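You operate a simulated robot arm through the tools that you are given. There is no shell and no other tool. Be economical: measure what you need, move in short steps, check, and stop when the job is done.

The job below is to be done with a simulated two-armed robot. You get a single attempt, and the scene is never put back.

TASK
Close the right bench drawer. Close the tank drawer. Close the middle tank door. Take the grey block from the upper shelf of the steel rack and put it on the top of the tub bench. Open the mesh shelf, put the grey bracket from the top of the mesh shelf on the upper shelf of the steel rack and shut the shelf again. Press the blue fill button three times. Open the left tank door, take the orange cup and leave it on the left tank shelf and shut the door again. Open the bin lid. Any order will do. Set down upright: orange cup.

Only the result counts: the job must be done as asked and must still hold three seconds after the hand-in. Knocking over, shifting, dropping, spilling or breaking anything else fails it. Lids that push on must go on centred and level and be pressed home; caps that screw on are set level and turned clockwise until they are tight.

THE ROBOT
Two 6-joint arms with two-finger parallel grippers on one trunk, on a base that drives. Base frame: it is fixed to the floor where the robot stands at the start and does not move with it; the origin is under the middle of the robot, x ahead of it, y to its left, z up. Lengths are in m, angles in rad, forces in N, time in s.
The left shoulder is at the start at [0.05, 0.17, 1.11], the right one opposite. Each reaches about 1.092 m from its shoulder. Places, roughly: bin lid [0.6, -0.6, 1]; blue fill button [-1.9, 0.4, 0.9]; grey block (8x5x3 cm) [-0.7, -2.6, 1.1]; grey bracket (7x5x4 cm) [-1, -2.7, 0.7]; left tank door [-2.1, 0, 0.5]; left tank shelf [-2.3, 0.2, 0.5]; mesh shelf [-0.8, -2.7, 0.7]; middle tank door [-1.7, 0.3, 0.5]; orange cup (8x8x13 cm) [-4.1, 1.8, 0.9]; right bench drawer [0.7, -0.1, 0.8]; tank drawer [-1.6, 0.7, 0.5]; top of the tub bench [-4.2, -2.1, 0.8]; upper shelf of the steel rack [-0.8, -2.7, 1.1]. Payload 1.57 kg a hand.
The TCP of each hand is the grasp point between the finger pads, 0.03 m short of the fingertips. In the tool frame z runs along the fingers and y along their closing line. Largest opening 0.08 m; finger width 0.017, thickness 0.012; the body of the gripper, 0.04 by 0.082 m, starts 0.08 m behind the TCP.
Orientation is that of the tool frame in the base frame, as a unit quaternion [w, x, y, z]. With the fingers straight down and closing along the base's y, the tool's x points along the base's -x, its y along +y and its z along -z.

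THE INTERFACE
- The arms move only by the tool arm_command. It takes "left_steps", "right_steps" or both (then of equal length, played together; a hand with none holds still); each is a list of rows, each a list of 7 numbers: the shift along the tool's x, y, z in units of 300 mm (1.0 is 300 mm), then the turn, a rotation vector about the tool's x, y, z in units of 60 degrees (1.0 is 60 degrees), then the opening, from 0 (shut) to 1 (fully open). In form: [[dx, dy, dz, rx, ry, rz, gripper], ...]. A call has 1 to 8 rows; each row is the pose to reach, as a shift and turn from the pose commanded when the call began, along the tool's axes at that moment. A call with a number of a shift or a turn outside -1 to 1 is refused whole. A row lasts 0.2 s, in which the tool goes at most 0.05 m and 0.15 rad; a call with a longer step from one row to the next is refused whole, and so is a gripper value outside its range. Where a pose cannot be reached the arm comes as near as it can. A force on the tool above 40 N (or 10 N above the force at the start of the call, whichever is more), or a blocked arm, ends the call early, and 0.2 s more pass. The fingers move at their own pace (about 0.045 m/s each) and stop on an object; they squeeze with about 22 N. The grip force told is the motor's: it shows also when the fingers shut on nothing. Time passes only in rows, and 0.2 s behind the last, so rows that repeat a pose let the fingers close. It gives the time, the measured TCP pose, the force on the tool (base axes), the opening and the grip force at its end, in the units of the frame above (readings bear some noise), with the torque about the TCP (base axes, N m) and any sound that the robot's microphone picked up.
- Cameras (640 x 400 px; columns grow to the right, rows downward): "scene" is now at [0.0394, -0.0222, 1.6845]; the picture's right is [-0.23, -0.97, 0.00], its down [-0.69, 0.16, -0.70] and it looks along [0.69, -0.16, -0.71] (base axes); focal length 285 px, centre (320, 200). "left" rides on the left gripper at [0.072, 0.007, -0.122] in its tool frame; the picture's right is [-0.09, 1.00, 0.00], its down [-0.84, -0.08, -0.54] and it looks along [-0.54, -0.05, 0.84] (tool axes); focal length 238 px, centre (320, 200). "right" rides on the right gripper at [0.072, -0.007, -0.122] in its tool frame; the picture's right is [0.09, 1.00, 0.00], its down [-0.84, 0.08, -0.54] and it looks along [-0.54, 0.05, 0.84] (tool axes); focal length 238 px, centre (320, 200). There is no depth. A picture from a camera that has moved, and an enlarged one, comes with that camera's place and axes in the base frame and with its lens.
- get_image(camera): a new picture of that camera. It takes no simulated time.
- slide_trunk(by): slides the trunk up (or, below 0, down) by that many m; the arms and the scene camera ride with it, the base frame stays. It gives what a move gives, with no picture.
- drive_base(legs): drives the robot by 1 to 6 legs, each [ahead, left, turn to the left] in m, m and rad, along the robot's own axes; the way and the turn of a leg run together, so that a leg with both is an arc; at most 1.5 m and 3.142 rad a leg. The arms and the cameras ride along, it lands a little off, and it stops where it bumps. It gives what a move gives.
- pan_tilt(pan, tilt): turns the head with the scene camera to pan (to the left, within 1.501 rad either way) and tilt (down, from -0.506 to 1.204), counted from straight ahead of the robot. It gives what a move gives.
- inspect(camera, box): a new picture of the part [left, top, right, bottom] of that camera's present view, enlarged. It takes no simulated time.
- close_job(): hands the job in; it is judged then, once.

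Work in short steps. Places have to be worked out from the pictures, the camera data and where the tool is seen: move nearer, look again, correct. Check each grasp and each placing, and mend what went wrong. You have 217 turns and 228 pictures in all, those below and enlarged ones among them. Open the grippers and draw the arms clear of the work before you hand the job in, unless the task says otherwise; then end with one line.

The tools are called after ">>>" as name(argument=value, ...) on one line, values as JSON. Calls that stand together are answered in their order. arm_command: Moves the arms, as the interface text tells. Its arguments: {"type":"object","properties":{"left_steps":{"type":"array","items":{"type":"array","items":{"type":"number"}}},"right_steps":{"type":"array","items":{"type":"array","items":{"type":"number"}}}},"required":[]} The other tools are called the same way: slide_trunk (by) slides the trunk up or down; drive_base (legs) drives the base; pan_tilt (pan, tilt) turns the head that bears the scene camera; get_image (camera) takes a picture; inspect (camera, box) takes an enlarged picture of a part of a camera's view; close_job () hands the job in.

At the start:

```text
time: 0.0
left_eef_pos: [0.7502, -0.1513, 1.0]
left_orientation: [0.0, 0.0, 1.0, -0.001]
left_ft_force: [0.5, -0.4, -0.2]
left_wrist_torque: [0.03, 0.0, 0.0]
left_finger_gap: 0.08
left_finger_force: 0.1
right_eef_pos: [0.4506, -0.477, 1.0003]
right_orientation: [0.0, 0.0, 1.0, -0.001]
right_ft_force: [-0.5, 0.2, -0.1]
right_wrist_torque: [-0.01, 0.0, 0.04]
right_finger_gap: 0.08
right_finger_force: 0.0
trunk travel left (down, up): [-0.725, 0.245]
robot x, y, heading: [-0.0042, 0.001, 0.002]
head pan, tilt: [-0.229, 0.789]
```

scene: 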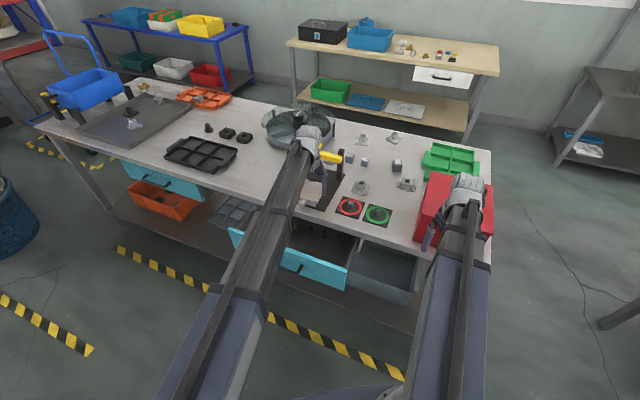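
right: 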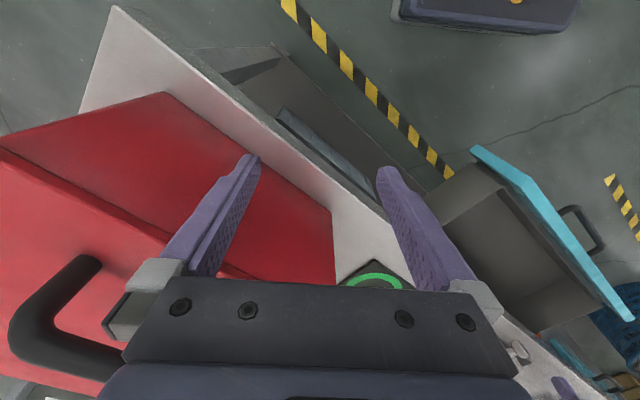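
left: 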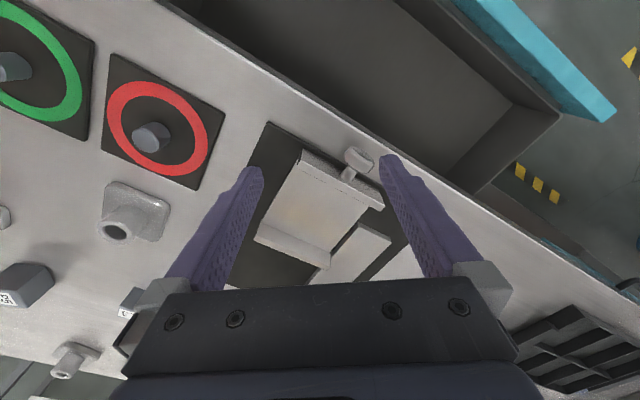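

I start by zooming into the work area around the drawer and the bin.

>>> inspect(camera="scene", box=[380, 130, 540, 270])

>>> inspect(camera="scene", box=[100, 130, 440, 340])

```text
2.86 times, centred on (460, 200) of scene
camera zoom: at [0.0394, -0.0222, 1.6845], right [-0.23, -0.97, 0.0], down [-0.69, 0.16, -0.7], along [0.69, -0.16, -0.71], focal length 815 px, centre (-80, 200)
```

zoom: 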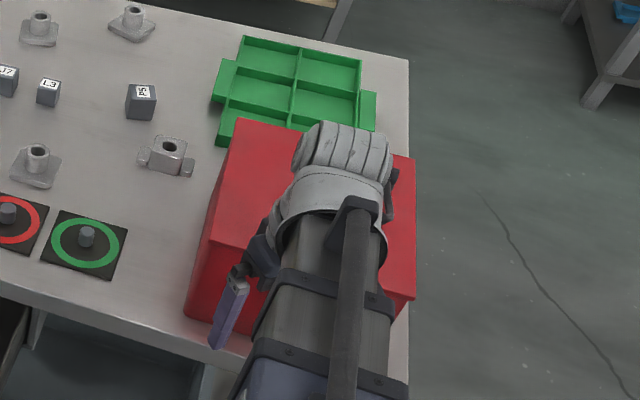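

```text
1.88 times, centred on (270, 235) of scene
camera zoom: at [0.0394, -0.0222, 1.6845], right [-0.23, -0.97, 0.0], down [-0.69, 0.16, -0.7], along [0.69, -0.16, -0.71], focal length 537 px, centre (414, 134)
```

zoom: 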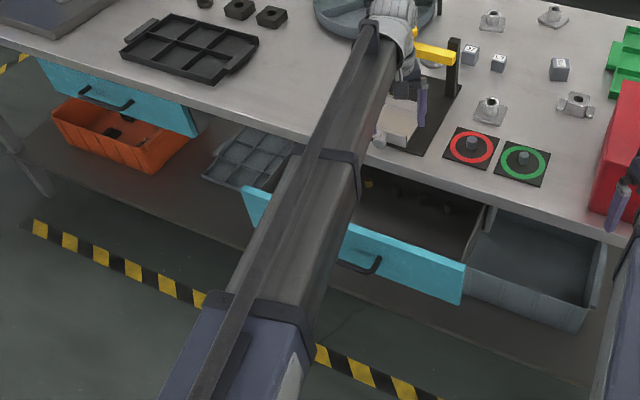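

The arms hide the drawer and bin, so I lift and retract both hands to uncover them.

>>> arm_command(left_steps=[[0, 0, -0.16, 0, 0, 0, 1], [0, 0, -0.32, 0, 0, 0, 1], [0.1, 0.11, -0.32, 0, 0, 0, 1], [0.2, 0.22, -0.32, 0, 0, 0, 1], [0.3, 0.33, -0.32, 0, 0, 0, 1], [0.4, 0.44, -0.32, 0, 0, 0, 1], [0.5, 0.55, -0.32, 0, 0, 0, 1], [0.6, 0.66, -0.32, 0, 0, 0, 1]], right_steps=[[0, 0, -0.16, 0, 0, 0, 1], [0, 0, -0.32, 0, 0, 0, 1], [0, 0, -0.48, 0, 0, 0, 1], [0.12, 0, -0.48, 0, 0, 0, 1], [0.24, 0, -0.48, 0, 0, 0, 1], [0.36, 0, -0.48, 0, 0, 0, 1], [0.48, 0, -0.48, 0, 0, 0, 1], [0.5, 0, -0.48, 0, 0, 0, 1]])

>>> pan_tilt(pan=-0.4, tilt=0.8)

>>> get_image(camera="scene")

```text
time: 1.8
left_eef_pos: [0.5789, 0.043, 0.9995]
left_orientation: [0.0, 0.0, 1.0, 0.0]
left_ft_force: [0.2, -0.6, 0.4]
left_wrist_torque: [-0.01, 0.03, 0.01]
left_finger_gap: 0.0801
left_finger_force: 0.1
left hand out of reach, approached as far as the arm can: row 1, 2, 3, 4, 5, 6, 7, 8
right_eef_pos: [0.3224, -0.4757, 1.0]
right_orientation: [0.001, 0.0, 1.0, -0.001]
right_ft_force: [-0.8, -0.3, 0.5]
right_wrist_torque: [-0.03, 0.0, 0.02]
right_finger_gap: 0.0803
right_finger_force: 0.0
right hand out of reach, approached as far as the arm can: row 1, 2, 3, 4, 5, 6, 7, 8
trunk travel left (down, up): [-0.725, 0.245]
robot x, y, heading: [-0.0018, -0.0001, 0.001]
head pan, tilt: [-0.229, 0.789]
```

```text
time: 2.5
left_eef_pos: [0.58, 0.0434, 1.0013]
left_orientation: [0.0, 0.001, 1.0, 0.0]
left_ft_force: [-0.4, 0.1, -0.3]
left_wrist_torque: [0.01, 0.01, 0.01]
left_finger_gap: 0.0802
left_finger_force: 0.0
right_eef_pos: [0.3237, -0.4749, 0.9996]
right_orientation: [-0.001, 0.0, 1.0, -0.001]
right_ft_force: [-0.4, 0.0, -0.4]
right_wrist_torque: [0.01, -0.02, 0.02]
right_finger_gap: 0.08
right_finger_force: 0.0
trunk travel left (down, up): [-0.725, 0.245]
robot x, y, heading: [-0.0006, 0.0014, -0.002]
head pan, tilt: [-0.4, 0.799]
```

```text
222 pictures are left
camera scene: at [0.0345, -0.035, 1.6837], right [-0.39, -0.92, 0.0], down [-0.66, 0.28, -0.7], along [0.64, -0.27, -0.72], focal length 285 px, centre (320, 200)
```

scene: 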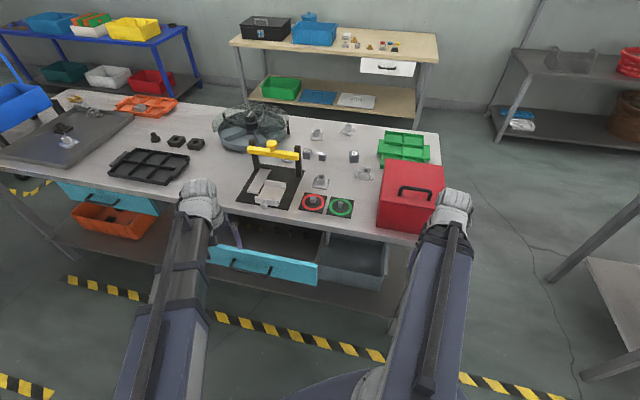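

The bin's handle is visible now; I zoom in on the bin and on the drawer.

>>> inspect(camera="scene", box=[350, 140, 470, 250])

>>> inspect(camera="scene", box=[190, 180, 420, 320])

```text
3.64 times, centred on (410, 195) of scene
camera zoom: at [0.0345, -0.035, 1.6837], right [-0.39, -0.92, 0.0], down [-0.66, 0.28, -0.7], along [0.64, -0.27, -0.72], focal length 1037 px, centre (-7, 218)
```

zoom: 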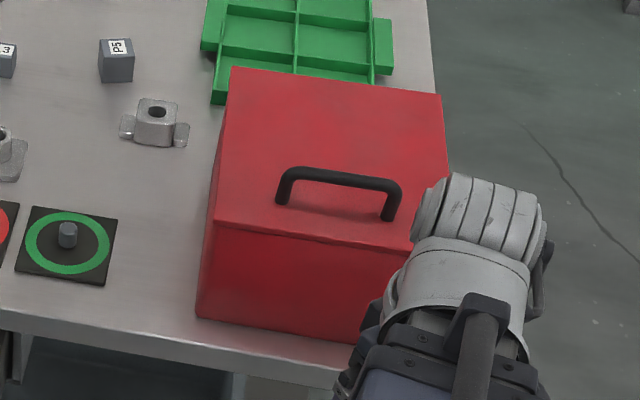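

```text
2.78 times, centred on (305, 250) of scene
camera zoom: at [0.0345, -0.035, 1.6837], right [-0.39, -0.92, 0.0], down [-0.66, 0.28, -0.7], along [0.64, -0.27, -0.72], focal length 794 px, centre (362, 61)
```

zoom: 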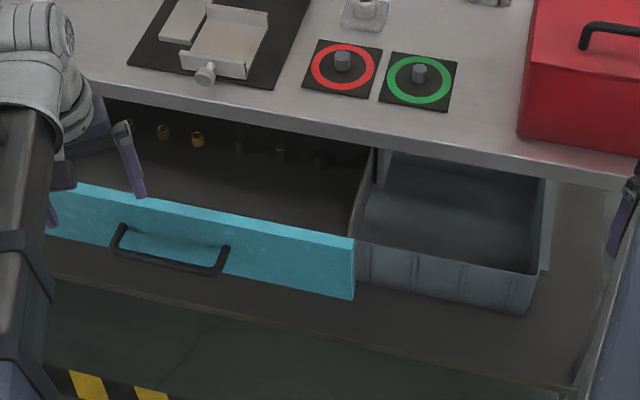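

The drawer is pulled out; its handle is near [0.62, -0.02, 0.78], and the bench normal points along about (0.81, -0.58). I yaw the left hand to that direction and back it off in front of the drawer.

>>> arm_command(left_steps=[[0.07, 0.03, 0.03, 0, 0, 0.12, 0.5], [0.14, 0.06, 0.06, 0, 0, 0.24, 0], [0.2, 0.1, 0.1, 0, 0, 0.36, 0], [0.27, 0.13, 0.13, 0, 0, 0.48, 0], [0.33, 0.17, 0.17, 0, 0, 0.59, 0]])

```text
time: 3.7
left_eef_pos: [0.4751, 0.0967, 1.0005]
left_orientation: [0.0, 0.306, 0.952, 0.001]
left_ft_force: [0.0, 0.8, 0.7]
left_wrist_torque: [-0.04, 0.0, -0.01]
left_finger_gap: 0.0
left_finger_force: 13.4
left hand out of reach, approached as far as the arm can: row 1, 2, 3, 4, 5
right_eef_pos: [0.3225, -0.4756, 0.9999]
right_orientation: [0.0, 0.0, 1.0, 0.0]
right_ft_force: [0.7, 0.4, -0.6]
right_wrist_torque: [0.01, 0.03, 0.0]
right_finger_gap: 0.0797
right_finger_force: 0.0
trunk travel left (down, up): [-0.725, 0.245]
robot x, y, heading: [0.0004, 0.0002, 0.002]
head pan, tilt: [-0.4, 0.799]
```

Next I pitch the fingers 45° forward and lower to just in front of the drawer face, right of its handle.

>>> arm_command(left_steps=[[-0.04, -0.07, 0.12, 0, -0.11, 0, 0], [-0.08, -0.13, 0.24, 0, -0.21, 0, 0], [-0.13, -0.2, 0.35, 0, -0.32, 0, 0], [-0.17, -0.27, 0.47, 0, -0.43, 0, 0], [-0.21, -0.34, 0.59, 0, -0.54, 0, 0], [-0.26, -0.4, 0.7, 0, -0.64, 0, 0], [-0.3, -0.47, 0.82, 0, -0.75, 0, 0]])

>>> get_image(camera="scene")

>>> get_image(camera="left")

```text
time: 5.3
left_eef_pos: [0.5357, -0.1131, 1.0641]
left_orientation: [0.364, 0.281, 0.88, -0.116]
left_ft_force: [0.1, 0.9, 0.0]
left_wrist_torque: [-0.01, -0.03, 0.03]
left_finger_gap: 0.0
left_finger_force: 21.2
left hand out of reach, approached as far as the arm can: row 1, 2, 3, 4, 5, 6, 7
right_eef_pos: [0.3235, -0.4759, 0.9989]
right_orientation: [0.001, 0.0, 1.0, -0.001]
right_ft_force: [-0.5, 1.0, -1.1]
right_wrist_torque: [0.01, 0.01, -0.02]
right_finger_gap: 0.0799
right_finger_force: 0.1
trunk travel left (down, up): [-0.725, 0.245]
robot x, y, heading: [-0.0035, 0.0001, 0.001]
head pan, tilt: [-0.4, 0.799]
```

```text
219 pictures are left
camera scene: at [0.0342, -0.0359, 1.6837], right [-0.39, -0.92, 0.0], down [-0.66, 0.28, -0.7], along [0.64, -0.27, -0.72], focal length 285 px, centre (320, 200)
```

scene: 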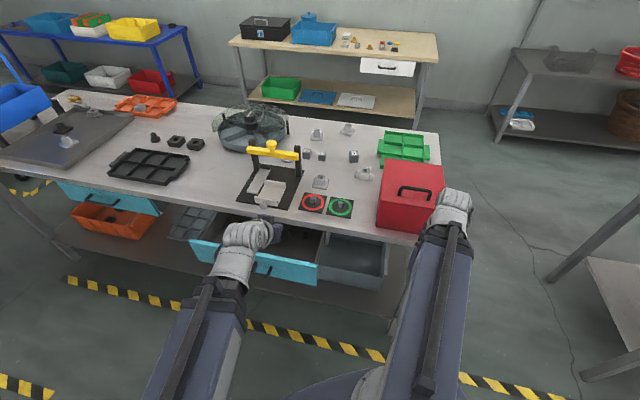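

```text
218 pictures are left
camera left: at [0.4272, -0.0282, 1.0999], right [0.63, 0.77, 0.06], down [0.13, -0.18, 0.97], along [0.77, -0.61, -0.21], focal length 238 px, centre (320, 200)
```

left: 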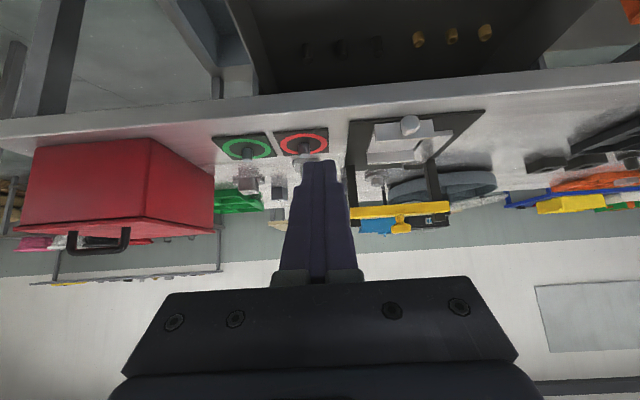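

The left hand can't reach low so close to the shoulder (it stopped at z 1.06). I back the base off and turn it square to the bench.

>>> drive_base(legs=[[-0.3, 0, 0], [0, 0, -0.62]])

>>> pan_tilt(pan=0.1, tilt=0.75)

>>> get_image(camera="scene")

```text
time: 9.1
left_eef_pos: [0.0729, -0.4038, 1.0649]
left_orientation: [0.311, 0.538, 0.752, -0.222]
left_ft_force: [-0.1, 0.1, 0.4]
left_wrist_torque: [0.0, 0.0, 0.01]
left_finger_gap: 0.0001
left_finger_force: 21.2
right_eef_pos: [-0.3114, -0.5769, 1.0009]
right_orientation: [0.0, 0.306, 0.952, -0.001]
right_ft_force: [-0.2, -0.1, -0.1]
right_wrist_torque: [-0.02, 0.01, 0.0]
right_finger_gap: 0.0798
right_finger_force: 0.1
trunk travel left (down, up): [-0.725, 0.245]
robot x, y, heading: [-0.2938, -0.0025, -0.627]
head pan, tilt: [-0.4, 0.799]
```

```text
time: 10.0
left_eef_pos: [0.0741, -0.4042, 1.0647]
left_orientation: [0.311, 0.538, 0.752, -0.222]
left_ft_force: [-0.2, 0.3, 0.5]
left_wrist_torque: [-0.01, -0.03, 0.0]
left_finger_gap: 0.0
left_finger_force: 21.0
right_eef_pos: [-0.311, -0.576, 0.9997]
right_orientation: [0.001, 0.306, 0.952, 0.0]
right_ft_force: [0.4, -0.5, -0.1]
right_wrist_torque: [-0.01, 0.0, 0.02]
right_finger_gap: 0.0799
right_finger_force: 0.0
trunk travel left (down, up): [-0.725, 0.245]
robot x, y, heading: [-0.2983, -0.0009, -0.625]
head pan, tilt: [0.099, 0.75]
```

```text
217 pictures are left
camera scene: at [-0.2568, -0.0228, 1.6877], right [-0.5, -0.87, 0.0], down [-0.59, 0.34, -0.73], along [0.63, -0.37, -0.68], focal length 285 px, centre (320, 200)
```

scene: 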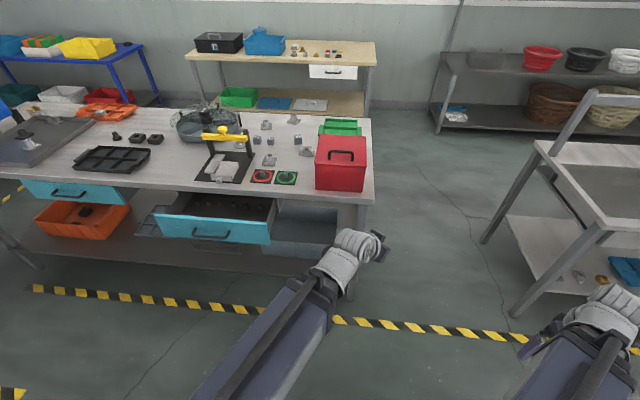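

Triangulating two views puts the drawer handle near [0.59, -0.02, 0.82], bench top about 0.93. I shift the base left so the drawer is in front of the left arm, then square the hand up.

>>> drive_base(legs=[[0, 0.25, 0]])

>>> arm_command(left_steps=[[-0.008, 0.15, -0.008, -0.07, 0, -0.07, 0], [-0.016, 0.3, -0.016, -0.14, 0, -0.14, 0], [-0.024, 0.45, -0.024, -0.21, 0, -0.21, 0], [-0.032, 0.6, -0.032, -0.28, 0, -0.28, 0], [-0.04, 0.75, -0.04, -0.35, 0, -0.35, 0], [-0.047, 0.897, -0.047, -0.419, 0, -0.419, 0], [-0.047, 0.897, -0.047, -0.419, 0, -0.419, 0], [-0.047, 0.897, -0.047, -0.419, 0, -0.419, 0]])

>>> get_image(camera="scene")

>>> get_image(camera="left")

```text
time: 11.8
left_eef_pos: [0.2184, -0.2021, 1.0635]
left_orientation: [0.311, 0.536, 0.753, -0.222]
left_ft_force: [-0.7, 0.1, -0.4]
left_wrist_torque: [0.01, 0.0, 0.01]
left_finger_gap: 0.0
left_finger_force: 21.4
right_eef_pos: [-0.1637, -0.3726, 1.0009]
right_orientation: [0.0, 0.306, 0.952, 0.0]
right_ft_force: [0.3, 0.0, -0.2]
right_wrist_torque: [-0.03, -0.01, -0.02]
right_finger_gap: 0.08
right_finger_force: 0.0
trunk travel left (down, up): [-0.725, 0.245]
robot x, y, heading: [-0.1538, 0.2, -0.626]
head pan, tilt: [0.099, 0.75]
```

```text
time: 13.6
left_eef_pos: [0.4734, -0.1178, 1.0642]
left_orientation: [0.363, 0.282, 0.88, -0.116]
left_ft_force: [-0.4, 0.0, -0.1]
left_wrist_torque: [0.0, -0.01, 0.0]
left_finger_gap: 0.0001
left_finger_force: 21.9
left hand out of reach, approached as far as the arm can: row 1, 2, 3, 4, 5, 6, 7, 8
right_eef_pos: [-0.1656, -0.3732, 1.0002]
right_orientation: [0.0, 0.306, 0.952, -0.001]
right_ft_force: [-0.6, -0.3, 0.3]
right_wrist_torque: [0.0, -0.02, 0.0]
right_finger_gap: 0.08
right_finger_force: 0.0
trunk travel left (down, up): [-0.725, 0.245]
robot x, y, heading: [-0.1503, 0.1996, -0.624]
head pan, tilt: [0.099, 0.75]
```

```text
216 pictures are left
camera scene: at [-0.1113, 0.1795, 1.6877], right [-0.5, -0.87, 0.0], down [-0.59, 0.34, -0.73], along [0.63, -0.37, -0.68], focal length 285 px, centre (320, 200)
```

scene: 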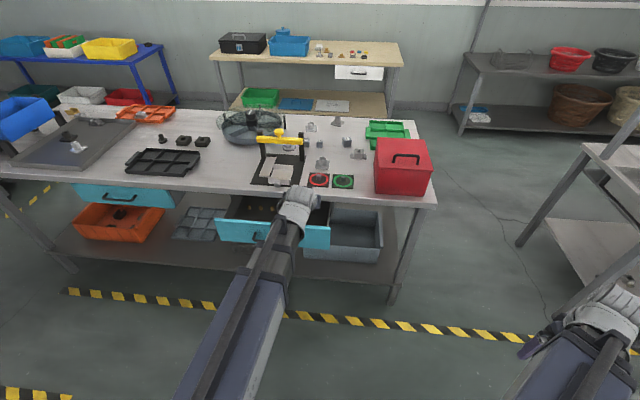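

```text
215 pictures are left
camera left: at [0.3659, -0.0323, 1.0997], right [0.63, 0.77, 0.07], down [0.13, -0.19, 0.97], along [0.77, -0.61, -0.22], focal length 238 px, centre (320, 200)
```

left: 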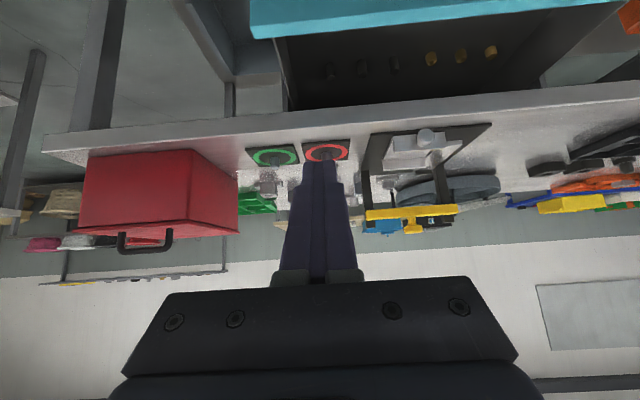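

The wrist height is evidently fixed relative to the trunk (planar arms: down-pointing TCP at 1.00, 45° TCP at 1.064), so height must come from the trunk. I back the base off a bit for clearance and slide the trunk down.

>>> drive_base(legs=[[-0.08, 0, 0]])

>>> slide_trunk(by=-0.24)

>>> get_image(camera="left")

>>> get_image(camera="scene")

```text
time: 14.7
left_eef_pos: [0.4088, -0.0701, 1.0648]
left_orientation: [0.363, 0.282, 0.88, -0.115]
left_ft_force: [-0.4, -0.7, 0.0]
left_wrist_torque: [0.05, 0.0, -0.03]
left_finger_gap: 0.0
left_finger_force: 21.5
right_eef_pos: [-0.231, -0.3273, 1.0002]
right_orientation: [0.0, 0.307, 0.952, -0.001]
right_ft_force: [-0.5, -1.0, 0.8]
right_wrist_torque: [-0.03, -0.02, 0.01]
right_finger_gap: 0.0801
right_finger_force: 0.1
trunk travel left (down, up): [-0.725, 0.245]
robot x, y, heading: [-0.217, 0.245, -0.619]
head pan, tilt: [0.099, 0.75]
```

```text
time: 17.1
left_eef_pos: [0.4101, -0.0712, 0.8245]
left_orientation: [0.363, 0.283, 0.88, -0.115]
left_ft_force: [0.0, -0.5, -0.3]
left_wrist_torque: [-0.03, -0.01, 0.01]
left_finger_gap: 0.0
left_finger_force: 21.5
right_eef_pos: [-0.2292, -0.3277, 0.7601]
right_orientation: [-0.001, 0.307, 0.952, -0.001]
right_ft_force: [-0.6, -0.8, -0.3]
right_wrist_torque: [0.0, 0.01, -0.02]
right_finger_gap: 0.0801
right_finger_force: 0.1
trunk travel left (down, up): [-0.485, 0.485]
robot x, y, heading: [-0.2182, 0.2473, -0.621]
head pan, tilt: [0.099, 0.75]
```

```text
214 pictures are left
camera left: at [0.3018, 0.014, 0.8598], right [0.63, 0.77, 0.07], down [0.13, -0.19, 0.97], along [0.77, -0.61, -0.22], focal length 238 px, centre (320, 200)
```

left: 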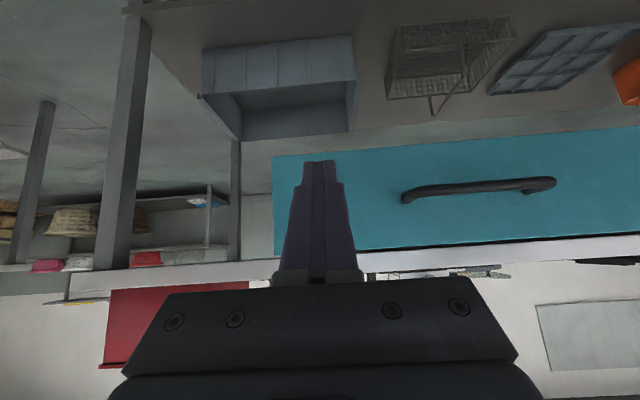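

```text
213 pictures are left
camera scene: at [-0.1754, 0.2255, 1.4477], right [-0.5, -0.87, 0.0], down [-0.59, 0.34, -0.73], along [0.63, -0.36, -0.68], focal length 285 px, centre (320, 200)
```

scene: 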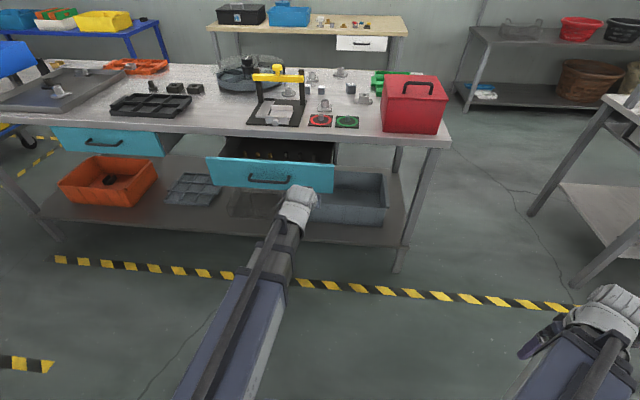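

The fingertips aim at the right end of the drawer front, below its top edge. I shift left 5 cm for margin and drive ahead to push.

>>> drive_base(legs=[[0, 0.05, 0], [0.15, 0, 0]])

>>> get_image(camera="scene")

```text
time: 19.1
left_eef_pos: [0.5637, -0.1157, 0.8239]
left_orientation: [0.364, 0.28, 0.881, -0.115]
left_ft_force: [-0.8, -1.4, 0.1]
left_wrist_torque: [-0.03, 0.05, 0.0]
left_finger_gap: 0.0
left_finger_force: 21.2
right_eef_pos: [-0.0748, -0.3757, 0.7602]
right_orientation: [0.0, 0.304, 0.953, -0.001]
right_ft_force: [0.4, -0.2, -0.5]
right_wrist_torque: [0.02, 0.02, 0.0]
right_finger_gap: 0.0801
right_finger_force: 0.0
trunk travel left (down, up): [-0.485, 0.485]
robot x, y, heading: [-0.0611, 0.1979, -0.619]
head pan, tilt: [0.099, 0.75]
```

```text
212 pictures are left
camera scene: at [-0.0228, 0.1783, 1.4476], right [-0.5, -0.87, 0.0], down [-0.59, 0.34, -0.73], along [0.64, -0.36, -0.68], focal length 285 px, centre (320, 200)
```

scene: 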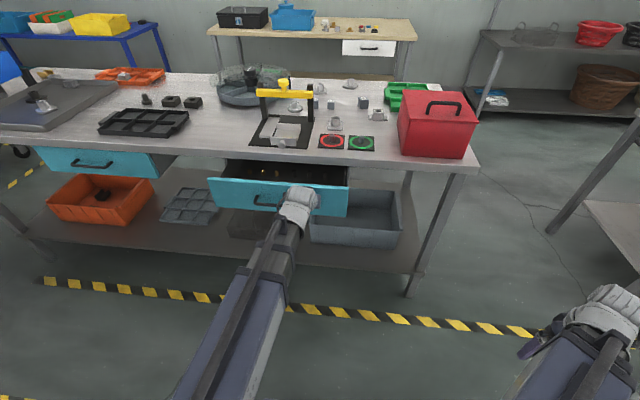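

Still just before contact; the drawer has perhaps 15–20 cm to go. I drive on.

>>> drive_base(legs=[[0.13, 0, 0]])

>>> get_image(camera="scene")

```text
time: 20.3
left_eef_pos: [0.6691, -0.1928, 0.824]
left_orientation: [0.363, 0.281, 0.881, -0.114]
left_ft_force: [-1.3, -0.4, -0.1]
left_wrist_torque: [0.02, 0.04, -0.02]
left_finger_gap: 0.0
left_finger_force: 21.4
right_eef_pos: [0.0306, -0.4501, 0.7603]
right_orientation: [-0.001, 0.305, 0.952, -0.001]
right_ft_force: [0.8, 0.9, 0.0]
right_wrist_torque: [0.01, 0.0, 0.01]
right_finger_gap: 0.0798
right_finger_force: 0.1
trunk travel left (down, up): [-0.485, 0.485]
robot x, y, heading: [0.041, 0.1243, -0.619]
head pan, tilt: [0.099, 0.75]
```

```text
211 pictures are left
camera scene: at [0.0826, 0.1031, 1.4476], right [-0.5, -0.87, 0.0], down [-0.59, 0.34, -0.73], along [0.63, -0.36, -0.68], focal length 285 px, centre (320, 200)
```

scene: 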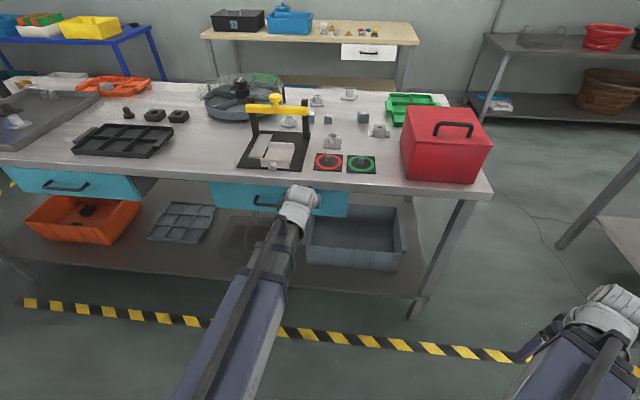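

The drawer is nearly shut; I push the last centimetres.

>>> drive_base(legs=[[0.05, 0, 0]])

>>> inspect(camera="scene", box=[180, 130, 480, 300])

```text
time: 21.1
left_eef_pos: [0.6704, -0.1927, 0.8225]
left_orientation: [0.357, 0.282, 0.884, -0.113]
left_ft_force: [-3.4, 3.2, 0.0]
left_wrist_torque: [0.09, 0.02, 0.01]
left_finger_gap: 0.0002
left_finger_force: 21.2
right_eef_pos: [0.0382, -0.4556, 0.7607]
right_orientation: [0.0, 0.305, 0.952, -0.001]
right_ft_force: [-0.8, 0.2, 0.5]
right_wrist_torque: [0.0, -0.01, 0.01]
right_finger_gap: 0.0798
right_finger_force: 0.1
trunk travel left (down, up): [-0.485, 0.485]
robot x, y, heading: [0.0506, 0.1203, -0.621]
head pan, tilt: [0.099, 0.75]
stopped in leg 1: the force on the tool passed its limit at 64 N (the readings are from after the stop); the commanded pose is now the measured one
```

```text
2.13 times, centred on (330, 215) of scene
camera zoom: at [0.0905, 0.0976, 1.4478], right [-0.5, -0.87, 0.0], down [-0.59, 0.34, -0.73], along [0.64, -0.36, -0.68], focal length 608 px, centre (299, 168)
```

zoom: 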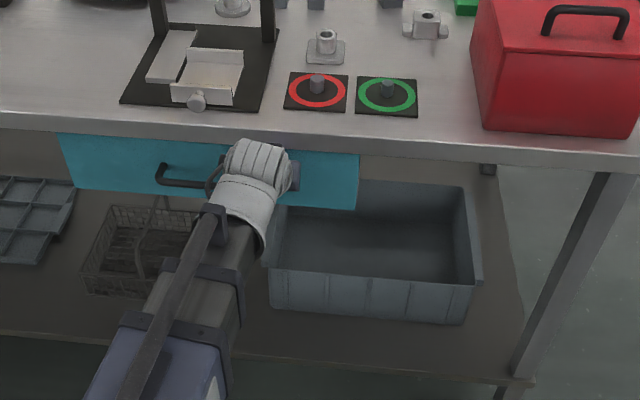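

The drawer is shut (push ended in a force spike, front flush). Now the bin lid: its handle triangulates near [0.49, -0.53, 1.09], hinge at the back. I back off and raise the trunk.

>>> drive_base(legs=[[-0.2, 0, 0]])

>>> slide_trunk(by=0.42)

>>> arm_command(right_steps=[[0, 0, 0, 0, 0, 0, 1]])

```text
time: 22.7
left_eef_pos: [0.5042, -0.0742, 0.8232]
left_orientation: [0.356, 0.281, 0.884, -0.113]
left_ft_force: [0.1, 0.5, -0.2]
left_wrist_torque: [-0.02, 0.02, 0.03]
left_finger_gap: 0.0
left_finger_force: 21.2
right_eef_pos: [-0.1274, -0.3377, 0.7596]
right_orientation: [0.0, 0.304, 0.953, 0.0]
right_ft_force: [0.1, 0.1, -0.2]
right_wrist_torque: [0.02, -0.02, 0.01]
right_finger_gap: 0.08
right_finger_force: 0.2
trunk travel left (down, up): [-0.485, 0.485]
robot x, y, heading: [-0.1129, 0.2349, -0.617]
head pan, tilt: [0.099, 0.75]
```

```text
refused: 0.42 is not a number from -0.4 to 0.4
```

```text
time: 23.1
left_eef_pos: [0.5049, -0.0751, 0.8211]
left_orientation: [0.357, 0.281, 0.884, -0.112]
left_ft_force: [0.2, 0.1, -0.6]
left_wrist_torque: [-0.01, -0.01, 0.01]
left_finger_gap: 0.0001
left_finger_force: 21.1
right_eef_pos: [-0.1275, -0.3384, 0.7604]
right_orientation: [-0.001, 0.304, 0.953, 0.0]
right_ft_force: [0.3, 0.3, -0.1]
right_wrist_torque: [-0.01, -0.01, -0.01]
right_finger_gap: 0.08
right_finger_force: 0.0
trunk travel left (down, up): [-0.485, 0.485]
robot x, y, heading: [-0.1154, 0.2359, -0.617]
head pan, tilt: [0.099, 0.75]
```

The right hand's command is in sync. I raise the trunk 0.4, then swing the right hand forward while yawing it towards a grip across the handle bar.

>>> slide_trunk(by=0.4)

>>> arm_command(right_steps=[[-0.12, 0.085, 0, 0, 0, 0.125, 1], [-0.23, 0.17, 0, 0, 0, 0.25, 1], [-0.35, 0.256, 0, 0, 0, 0.375, 1], [-0.46, 0.34, 0, 0, 0, 0.5, 1], [-0.58, 0.427, 0, 0, 0, 0.625, 1], [-0.7, 0.512, 0, 0, 0, 0.75, 1], [-0.81, 0.6, 0, 0, 0, 0.875, 1], [-0.927, 0.683, 0, 0, 0, 1.0, 1]])

>>> arm_command(right_steps=[[0, 0, 0, 0, 0, 0.125, 1], [0, 0, 0, 0, 0, 0.25, 1], [0, 0, 0, 0, 0, 0.375, 1], [0, 0, 0, 0, 0, 0.5, 1]])

>>> get_image(camera="right")

>>> get_image(camera="scene")

```text
time: 26.9
left_eef_pos: [0.5046, -0.0745, 1.222]
left_orientation: [0.357, 0.28, 0.884, -0.112]
left_ft_force: [0.3, -0.3, -0.6]
left_wrist_torque: [0.01, -0.01, -0.04]
left_finger_gap: 0.0001
left_finger_force: 21.6
right_eef_pos: [-0.1266, -0.3377, 1.1598]
right_orientation: [0.0, 0.304, 0.953, 0.0]
right_ft_force: [0.6, 0.4, -0.2]
right_wrist_torque: [0.0, -0.01, -0.01]
right_finger_gap: 0.0802
right_finger_force: 0.1
trunk travel left (down, up): [-0.885, 0.085]
robot x, y, heading: [-0.1138, 0.2347, -0.617]
head pan, tilt: [0.099, 0.75]
```

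```text
time: 28.7
left_eef_pos: [0.5073, -0.0754, 1.22]
left_orientation: [0.357, 0.281, 0.884, -0.113]
left_ft_force: [0.0, -0.3, -0.4]
left_wrist_torque: [-0.02, -0.01, 0.01]
left_finger_gap: 0.0001
left_finger_force: 20.9
right_eef_pos: [0.2192, -0.3333, 1.1603]
right_orientation: [0.0, 0.74, 0.673, -0.002]
right_ft_force: [-0.5, -0.9, 0.4]
right_wrist_torque: [0.02, -0.04, 0.04]
right_finger_gap: 0.08
right_finger_force: 0.0
right hand out of reach, approached as far as the arm can: row 2
trunk travel left (down, up): [-0.885, 0.085]
robot x, y, heading: [-0.1146, 0.2338, -0.615]
head pan, tilt: [0.099, 0.75]
```

```text
time: 29.7
left_eef_pos: [0.5051, -0.0742, 1.2222]
left_orientation: [0.357, 0.281, 0.884, -0.112]
left_ft_force: [0.1, 0.6, -0.4]
left_wrist_torque: [0.0, 0.02, 0.02]
left_finger_gap: 0.0001
left_finger_force: 21.0
right_eef_pos: [0.2184, -0.3327, 1.1606]
right_orientation: [0.001, 0.89, 0.457, -0.001]
right_ft_force: [-0.3, -0.1, 0.9]
right_wrist_torque: [-0.01, -0.01, 0.05]
right_finger_gap: 0.0801
right_finger_force: 0.0
trunk travel left (down, up): [-0.885, 0.085]
robot x, y, heading: [-0.1179, 0.2394, -0.62]
head pan, tilt: [0.099, 0.75]
```

```text
209 pictures are left
camera right: at [0.2548, -0.269, 1.2827], right [0.86, -0.5, 0.0], down [-0.42, -0.72, 0.54], along [-0.27, -0.47, -0.84], focal length 238 px, centre (320, 200)
```

right: 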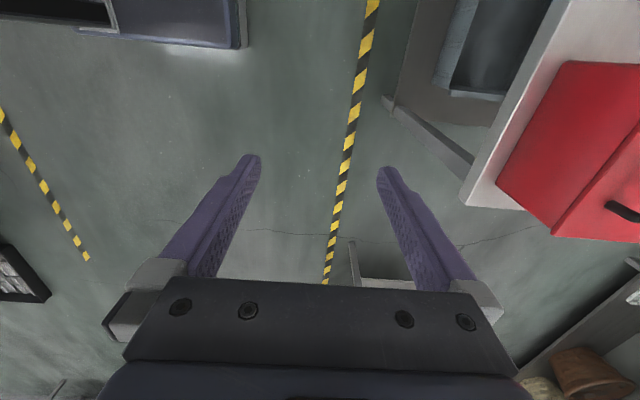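

```text
208 pictures are left
camera scene: at [-0.0754, 0.2156, 1.8477], right [-0.5, -0.87, 0.0], down [-0.59, 0.34, -0.73], along [0.64, -0.36, -0.68], focal length 285 px, centre (320, 200)
```

scene: 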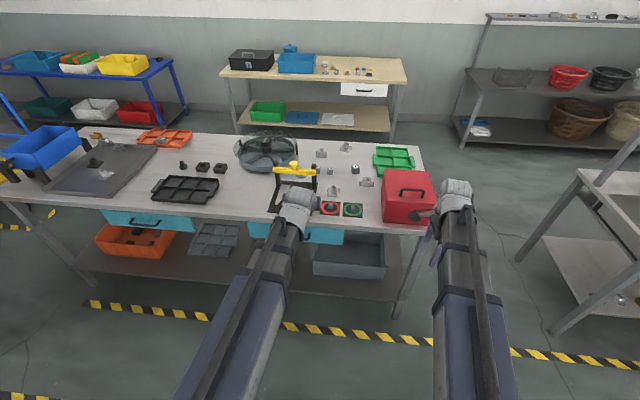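

The hand is yawed, closing across the bar. I drive ahead 0.2 m to bring it near the handle and look again.

>>> drive_base(legs=[[0.2, 0, 0]])

>>> get_image(camera="right")

>>> inspect(camera="scene", box=[320, 130, 540, 270])

```text
time: 31.4
left_eef_pos: [0.6723, -0.1904, 1.2207]
left_orientation: [0.357, 0.281, 0.884, -0.113]
left_ft_force: [0.3, 0.0, 0.5]
left_wrist_torque: [0.0, 0.0, -0.01]
left_finger_gap: 0.0
left_finger_force: 21.5
right_eef_pos: [0.3853, -0.4494, 1.1581]
right_orientation: [0.0, 0.888, 0.459, -0.002]
right_ft_force: [0.0, -0.1, 0.6]
right_wrist_torque: [0.03, 0.04, -0.01]
right_finger_gap: 0.0798
right_finger_force: 0.1
trunk travel left (down, up): [-0.885, 0.085]
robot x, y, heading: [0.0522, 0.1168, -0.611]
head pan, tilt: [0.099, 0.75]
```

```text
207 pictures are left
camera right: at [0.4222, -0.3855, 1.2821], right [0.87, -0.5, 0.0], down [-0.42, -0.73, 0.54], along [-0.27, -0.47, -0.84], focal length 238 px, centre (320, 200)
```

right: 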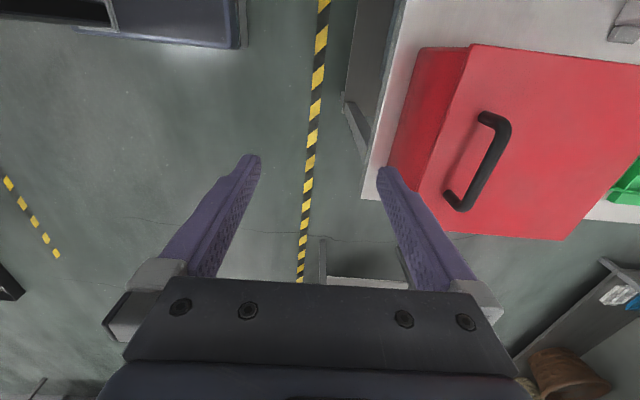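

```text
2.86 times, centred on (430, 200) of scene
camera zoom: at [0.0912, 0.0978, 1.8476], right [-0.49, -0.87, 0.0], down [-0.59, 0.34, -0.73], along [0.64, -0.36, -0.68], focal length 815 px, centre (6, 200)
```

zoom: 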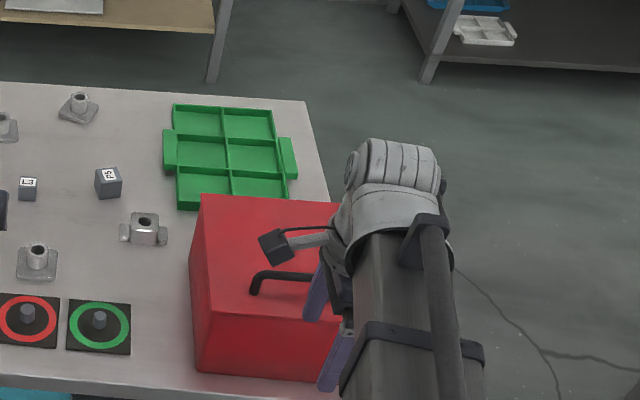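

Both views put the bar centre at about [0.50, -0.535, 1.09], i.e. 0.14 m ahead of the hand. I move over it and check.

>>> arm_command(right_steps=[[0, 0.12, 0, 0, 0, 0, 1], [0, 0.24, 0, 0, 0, 0, 1], [0, 0.36, 0, 0, 0, 0, 1], [0, 0.47, 0, 0, 0, 0, 1]])

>>> get_image(camera="right")

```text
time: 32.4
left_eef_pos: [0.6719, -0.1905, 1.2218]
left_orientation: [0.356, 0.281, 0.884, -0.112]
left_ft_force: [-0.1, -0.1, 0.5]
left_wrist_torque: [0.01, -0.02, -0.02]
left_finger_gap: 0.0
left_finger_force: 21.3
right_eef_pos: [0.5024, -0.5299, 1.1591]
right_orientation: [0.0, 0.888, 0.46, -0.001]
right_ft_force: [0.2, 0.7, -0.8]
right_wrist_torque: [-0.02, -0.02, 0.0]
right_finger_gap: 0.08
right_finger_force: 0.1
trunk travel left (down, up): [-0.885, 0.085]
robot x, y, heading: [0.0523, 0.1212, -0.616]
head pan, tilt: [0.099, 0.75]
```

```text
205 pictures are left
camera right: at [0.5386, -0.4663, 1.2822], right [0.87, -0.5, 0.0], down [-0.42, -0.73, 0.54], along [-0.27, -0.47, -0.84], focal length 238 px, centre (320, 200)
```

right: 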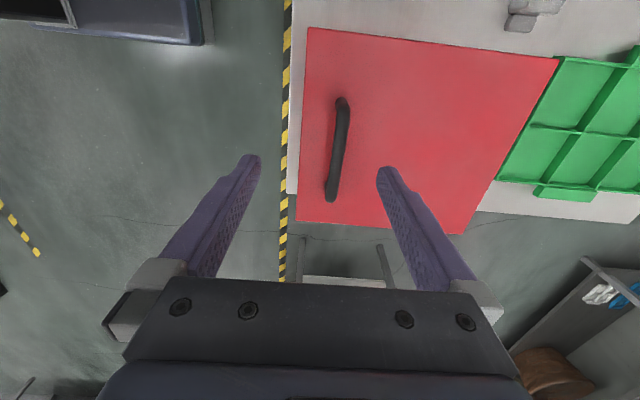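

The bar is centred between the fingers but 1.2 cm ahead; I correct and lower the trunk 5.5 cm to bracket the bar.

>>> arm_command(right_steps=[[0, 0.04, 0, 0, 0, 0, 1], [0, 0.04, 0, 0, 0, 0, 1]])

>>> slide_trunk(by=-0.055)

>>> get_image(camera="right")

```text
time: 33.0
left_eef_pos: [0.6713, -0.1891, 1.2222]
left_orientation: [0.357, 0.28, 0.884, -0.112]
left_ft_force: [-1.0, -0.4, 1.1]
left_wrist_torque: [-0.02, -0.01, 0.01]
left_finger_gap: 0.0001
left_finger_force: 21.0
right_eef_pos: [0.5108, -0.5364, 1.1594]
right_orientation: [0.001, 0.888, 0.46, -0.001]
right_ft_force: [0.0, -0.1, 0.2]
right_wrist_torque: [0.0, -0.01, -0.02]
right_finger_gap: 0.0801
right_finger_force: 0.0
trunk travel left (down, up): [-0.885, 0.085]
robot x, y, heading: [0.0499, 0.1227, -0.614]
head pan, tilt: [0.099, 0.75]
```

```text
time: 33.9
left_eef_pos: [0.6695, -0.1903, 1.1672]
left_orientation: [0.356, 0.28, 0.884, -0.112]
left_ft_force: [0.5, 0.2, 0.4]
left_wrist_torque: [-0.02, 0.0, 0.03]
left_finger_gap: 0.0001
left_finger_force: 21.1
right_eef_pos: [0.5098, -0.5367, 1.1048]
right_orientation: [0.0, 0.888, 0.459, -0.001]
right_ft_force: [-0.4, 0.5, 1.1]
right_wrist_torque: [-0.02, 0.02, -0.02]
right_finger_gap: 0.0799
right_finger_force: 0.0
trunk travel left (down, up): [-0.83, 0.14]
robot x, y, heading: [0.0502, 0.1231, -0.614]
head pan, tilt: [0.099, 0.75]
```

```text
204 pictures are left
camera right: at [0.5472, -0.4732, 1.2278], right [0.87, -0.5, 0.0], down [-0.42, -0.73, 0.54], along [-0.27, -0.47, -0.84], focal length 238 px, centre (320, 200)
```

right: 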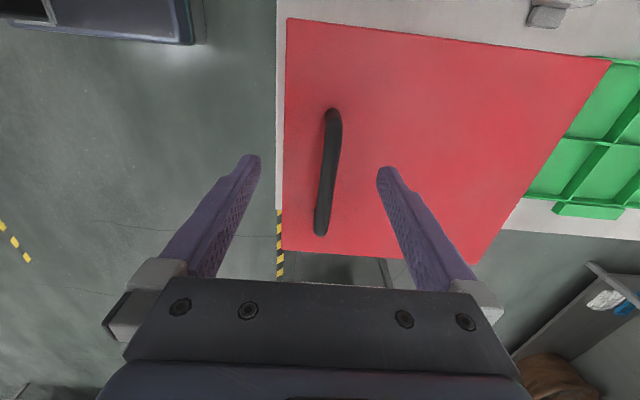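

The bar seems ~2.5 cm below the TCP; I lower 1.3 cm more and close the fingers.

>>> slide_trunk(by=-0.013)

>>> arm_command(right_steps=[[0, 0.02, 0, 0, 0, 0, 0.5], [0, 0.02, 0, 0, 0, 0, 0.3], [0, 0.02, 0, 0, 0, 0, 0.1], [0, 0.02, 0, 0, 0, 0, 0], [0, 0.02, 0, 0, 0, 0, 0]])

>>> get_image(camera="right")

```text
time: 34.5
left_eef_pos: [0.6705, -0.1893, 1.1535]
left_orientation: [0.356, 0.28, 0.884, -0.113]
left_ft_force: [0.1, 0.0, -0.4]
left_wrist_torque: [0.02, 0.02, 0.0]
left_finger_gap: 0.0
left_finger_force: 21.6
right_eef_pos: [0.5102, -0.5369, 1.0927]
right_orientation: [0.0, 0.888, 0.459, -0.001]
right_ft_force: [-0.3, -0.9, 0.0]
right_wrist_torque: [-0.03, 0.02, -0.02]
right_finger_gap: 0.0799
right_finger_force: 0.1
trunk travel left (down, up): [-0.817, 0.153]
robot x, y, heading: [0.0496, 0.1246, -0.613]
head pan, tilt: [0.099, 0.75]
```

```text
time: 35.7
left_eef_pos: [0.6714, -0.1899, 1.1542]
left_orientation: [0.356, 0.28, 0.884, -0.112]
left_ft_force: [0.1, 0.5, 0.9]
left_wrist_torque: [0.04, 0.0, 0.01]
left_finger_gap: 0.0
left_finger_force: 21.7
right_eef_pos: [0.5162, -0.5411, 1.0917]
right_orientation: [0.0, 0.888, 0.459, -0.001]
right_ft_force: [0.2, 0.0, 0.6]
right_wrist_torque: [-0.03, 0.01, -0.29]
right_finger_gap: 0.0116
right_finger_force: 19.6
trunk travel left (down, up): [-0.817, 0.153]
robot x, y, heading: [0.0494, 0.1172, -0.616]
head pan, tilt: [0.099, 0.75]
```

```text
203 pictures are left
camera right: at [0.5524, -0.477, 1.2146], right [0.87, -0.5, 0.0], down [-0.42, -0.73, 0.54], along [-0.27, -0.47, -0.84], focal length 238 px, centre (320, 200)
```

right: 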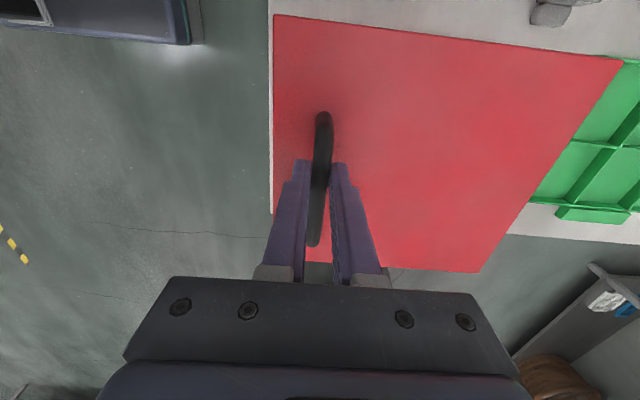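

The bar is gripped (gap 1.2 cm). I now lift the lid on its arc (radius about 0.18 m) in alternating small trunk rises and forward shifts.

>>> slide_trunk(by=0.015)

>>> arm_command(right_steps=[[0, 0.02, 0, 0, 0, 0, 0]])

>>> slide_trunk(by=0.015)

>>> arm_command(right_steps=[[0, 0.02, 0, 0, 0, 0, 0]])

>>> get_image(camera="right")

```text
time: 36.4
left_eef_pos: [0.6727, -0.1907, 1.1676]
left_orientation: [0.356, 0.28, 0.884, -0.112]
left_ft_force: [-0.2, 0.2, 0.5]
left_wrist_torque: [-0.02, 0.05, 0.02]
left_finger_gap: 0.0
left_finger_force: 21.0
right_eef_pos: [0.5177, -0.5409, 1.106]
right_orientation: [0.001, 0.889, 0.459, 0.0]
right_ft_force: [11.5, -8.4, -6.4]
right_wrist_torque: [-0.25, -0.2, -0.37]
right_finger_gap: 0.0116
right_finger_force: 29.1
trunk travel left (down, up): [-0.832, 0.138]
robot x, y, heading: [0.0487, 0.1212, -0.614]
head pan, tilt: [0.099, 0.75]
```

```text
time: 36.8
left_eef_pos: [0.6711, -0.1901, 1.1691]
left_orientation: [0.357, 0.28, 0.884, -0.112]
left_ft_force: [0.1, 0.2, -1.3]
left_wrist_torque: [0.0, 0.03, -0.01]
left_finger_gap: 0.0
left_finger_force: 21.6
right_eef_pos: [0.5193, -0.5424, 1.1079]
right_orientation: [-0.001, 0.888, 0.46, -0.001]
right_ft_force: [-2.5, 1.0, 0.7]
right_wrist_torque: [0.03, -0.05, -0.34]
right_finger_gap: 0.0116
right_finger_force: 28.7
trunk travel left (down, up): [-0.832, 0.138]
robot x, y, heading: [0.0508, 0.1183, -0.609]
head pan, tilt: [0.099, 0.75]
```

```text
time: 37.4
left_eef_pos: [0.6712, -0.1907, 1.1838]
left_orientation: [0.357, 0.28, 0.884, -0.113]
left_ft_force: [0.5, 0.2, 0.3]
left_wrist_torque: [-0.03, 0.01, 0.03]
left_finger_gap: 0.0001
left_finger_force: 21.4
right_eef_pos: [0.5228, -0.5449, 1.12]
right_orientation: [0.001, 0.888, 0.46, 0.0]
right_ft_force: [4.8, -5.4, -4.2]
right_wrist_torque: [-0.11, -0.28, -0.33]
right_finger_gap: 0.0117
right_finger_force: 29.1
trunk travel left (down, up): [-0.847, 0.123]
robot x, y, heading: [0.0535, 0.1193, -0.614]
head pan, tilt: [0.099, 0.75]
```

```text
time: 37.8
left_eef_pos: [0.6711, -0.1898, 1.1855]
left_orientation: [0.357, 0.28, 0.884, -0.112]
left_ft_force: [0.2, -0.3, -1.0]
left_wrist_torque: [0.02, 0.0, 0.05]
left_finger_gap: 0.0002
left_finger_force: 21.3
right_eef_pos: [0.5239, -0.5457, 1.1227]
right_orientation: [-0.001, 0.888, 0.46, -0.002]
right_ft_force: [-8.8, 4.4, 1.0]
right_wrist_torque: [0.14, 0.09, -0.29]
right_finger_gap: 0.0117
right_finger_force: 29.4
trunk travel left (down, up): [-0.847, 0.123]
robot x, y, heading: [0.0484, 0.1208, -0.618]
head pan, tilt: [0.099, 0.75]
```

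```text
202 pictures are left
camera right: at [0.5598, -0.4824, 1.2456], right [0.87, -0.5, 0.0], down [-0.42, -0.73, 0.54], along [-0.27, -0.47, -0.84], focal length 238 px, centre (320, 200)
```

right: 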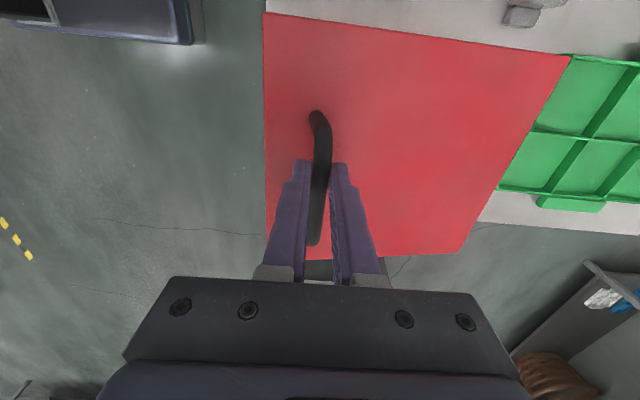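

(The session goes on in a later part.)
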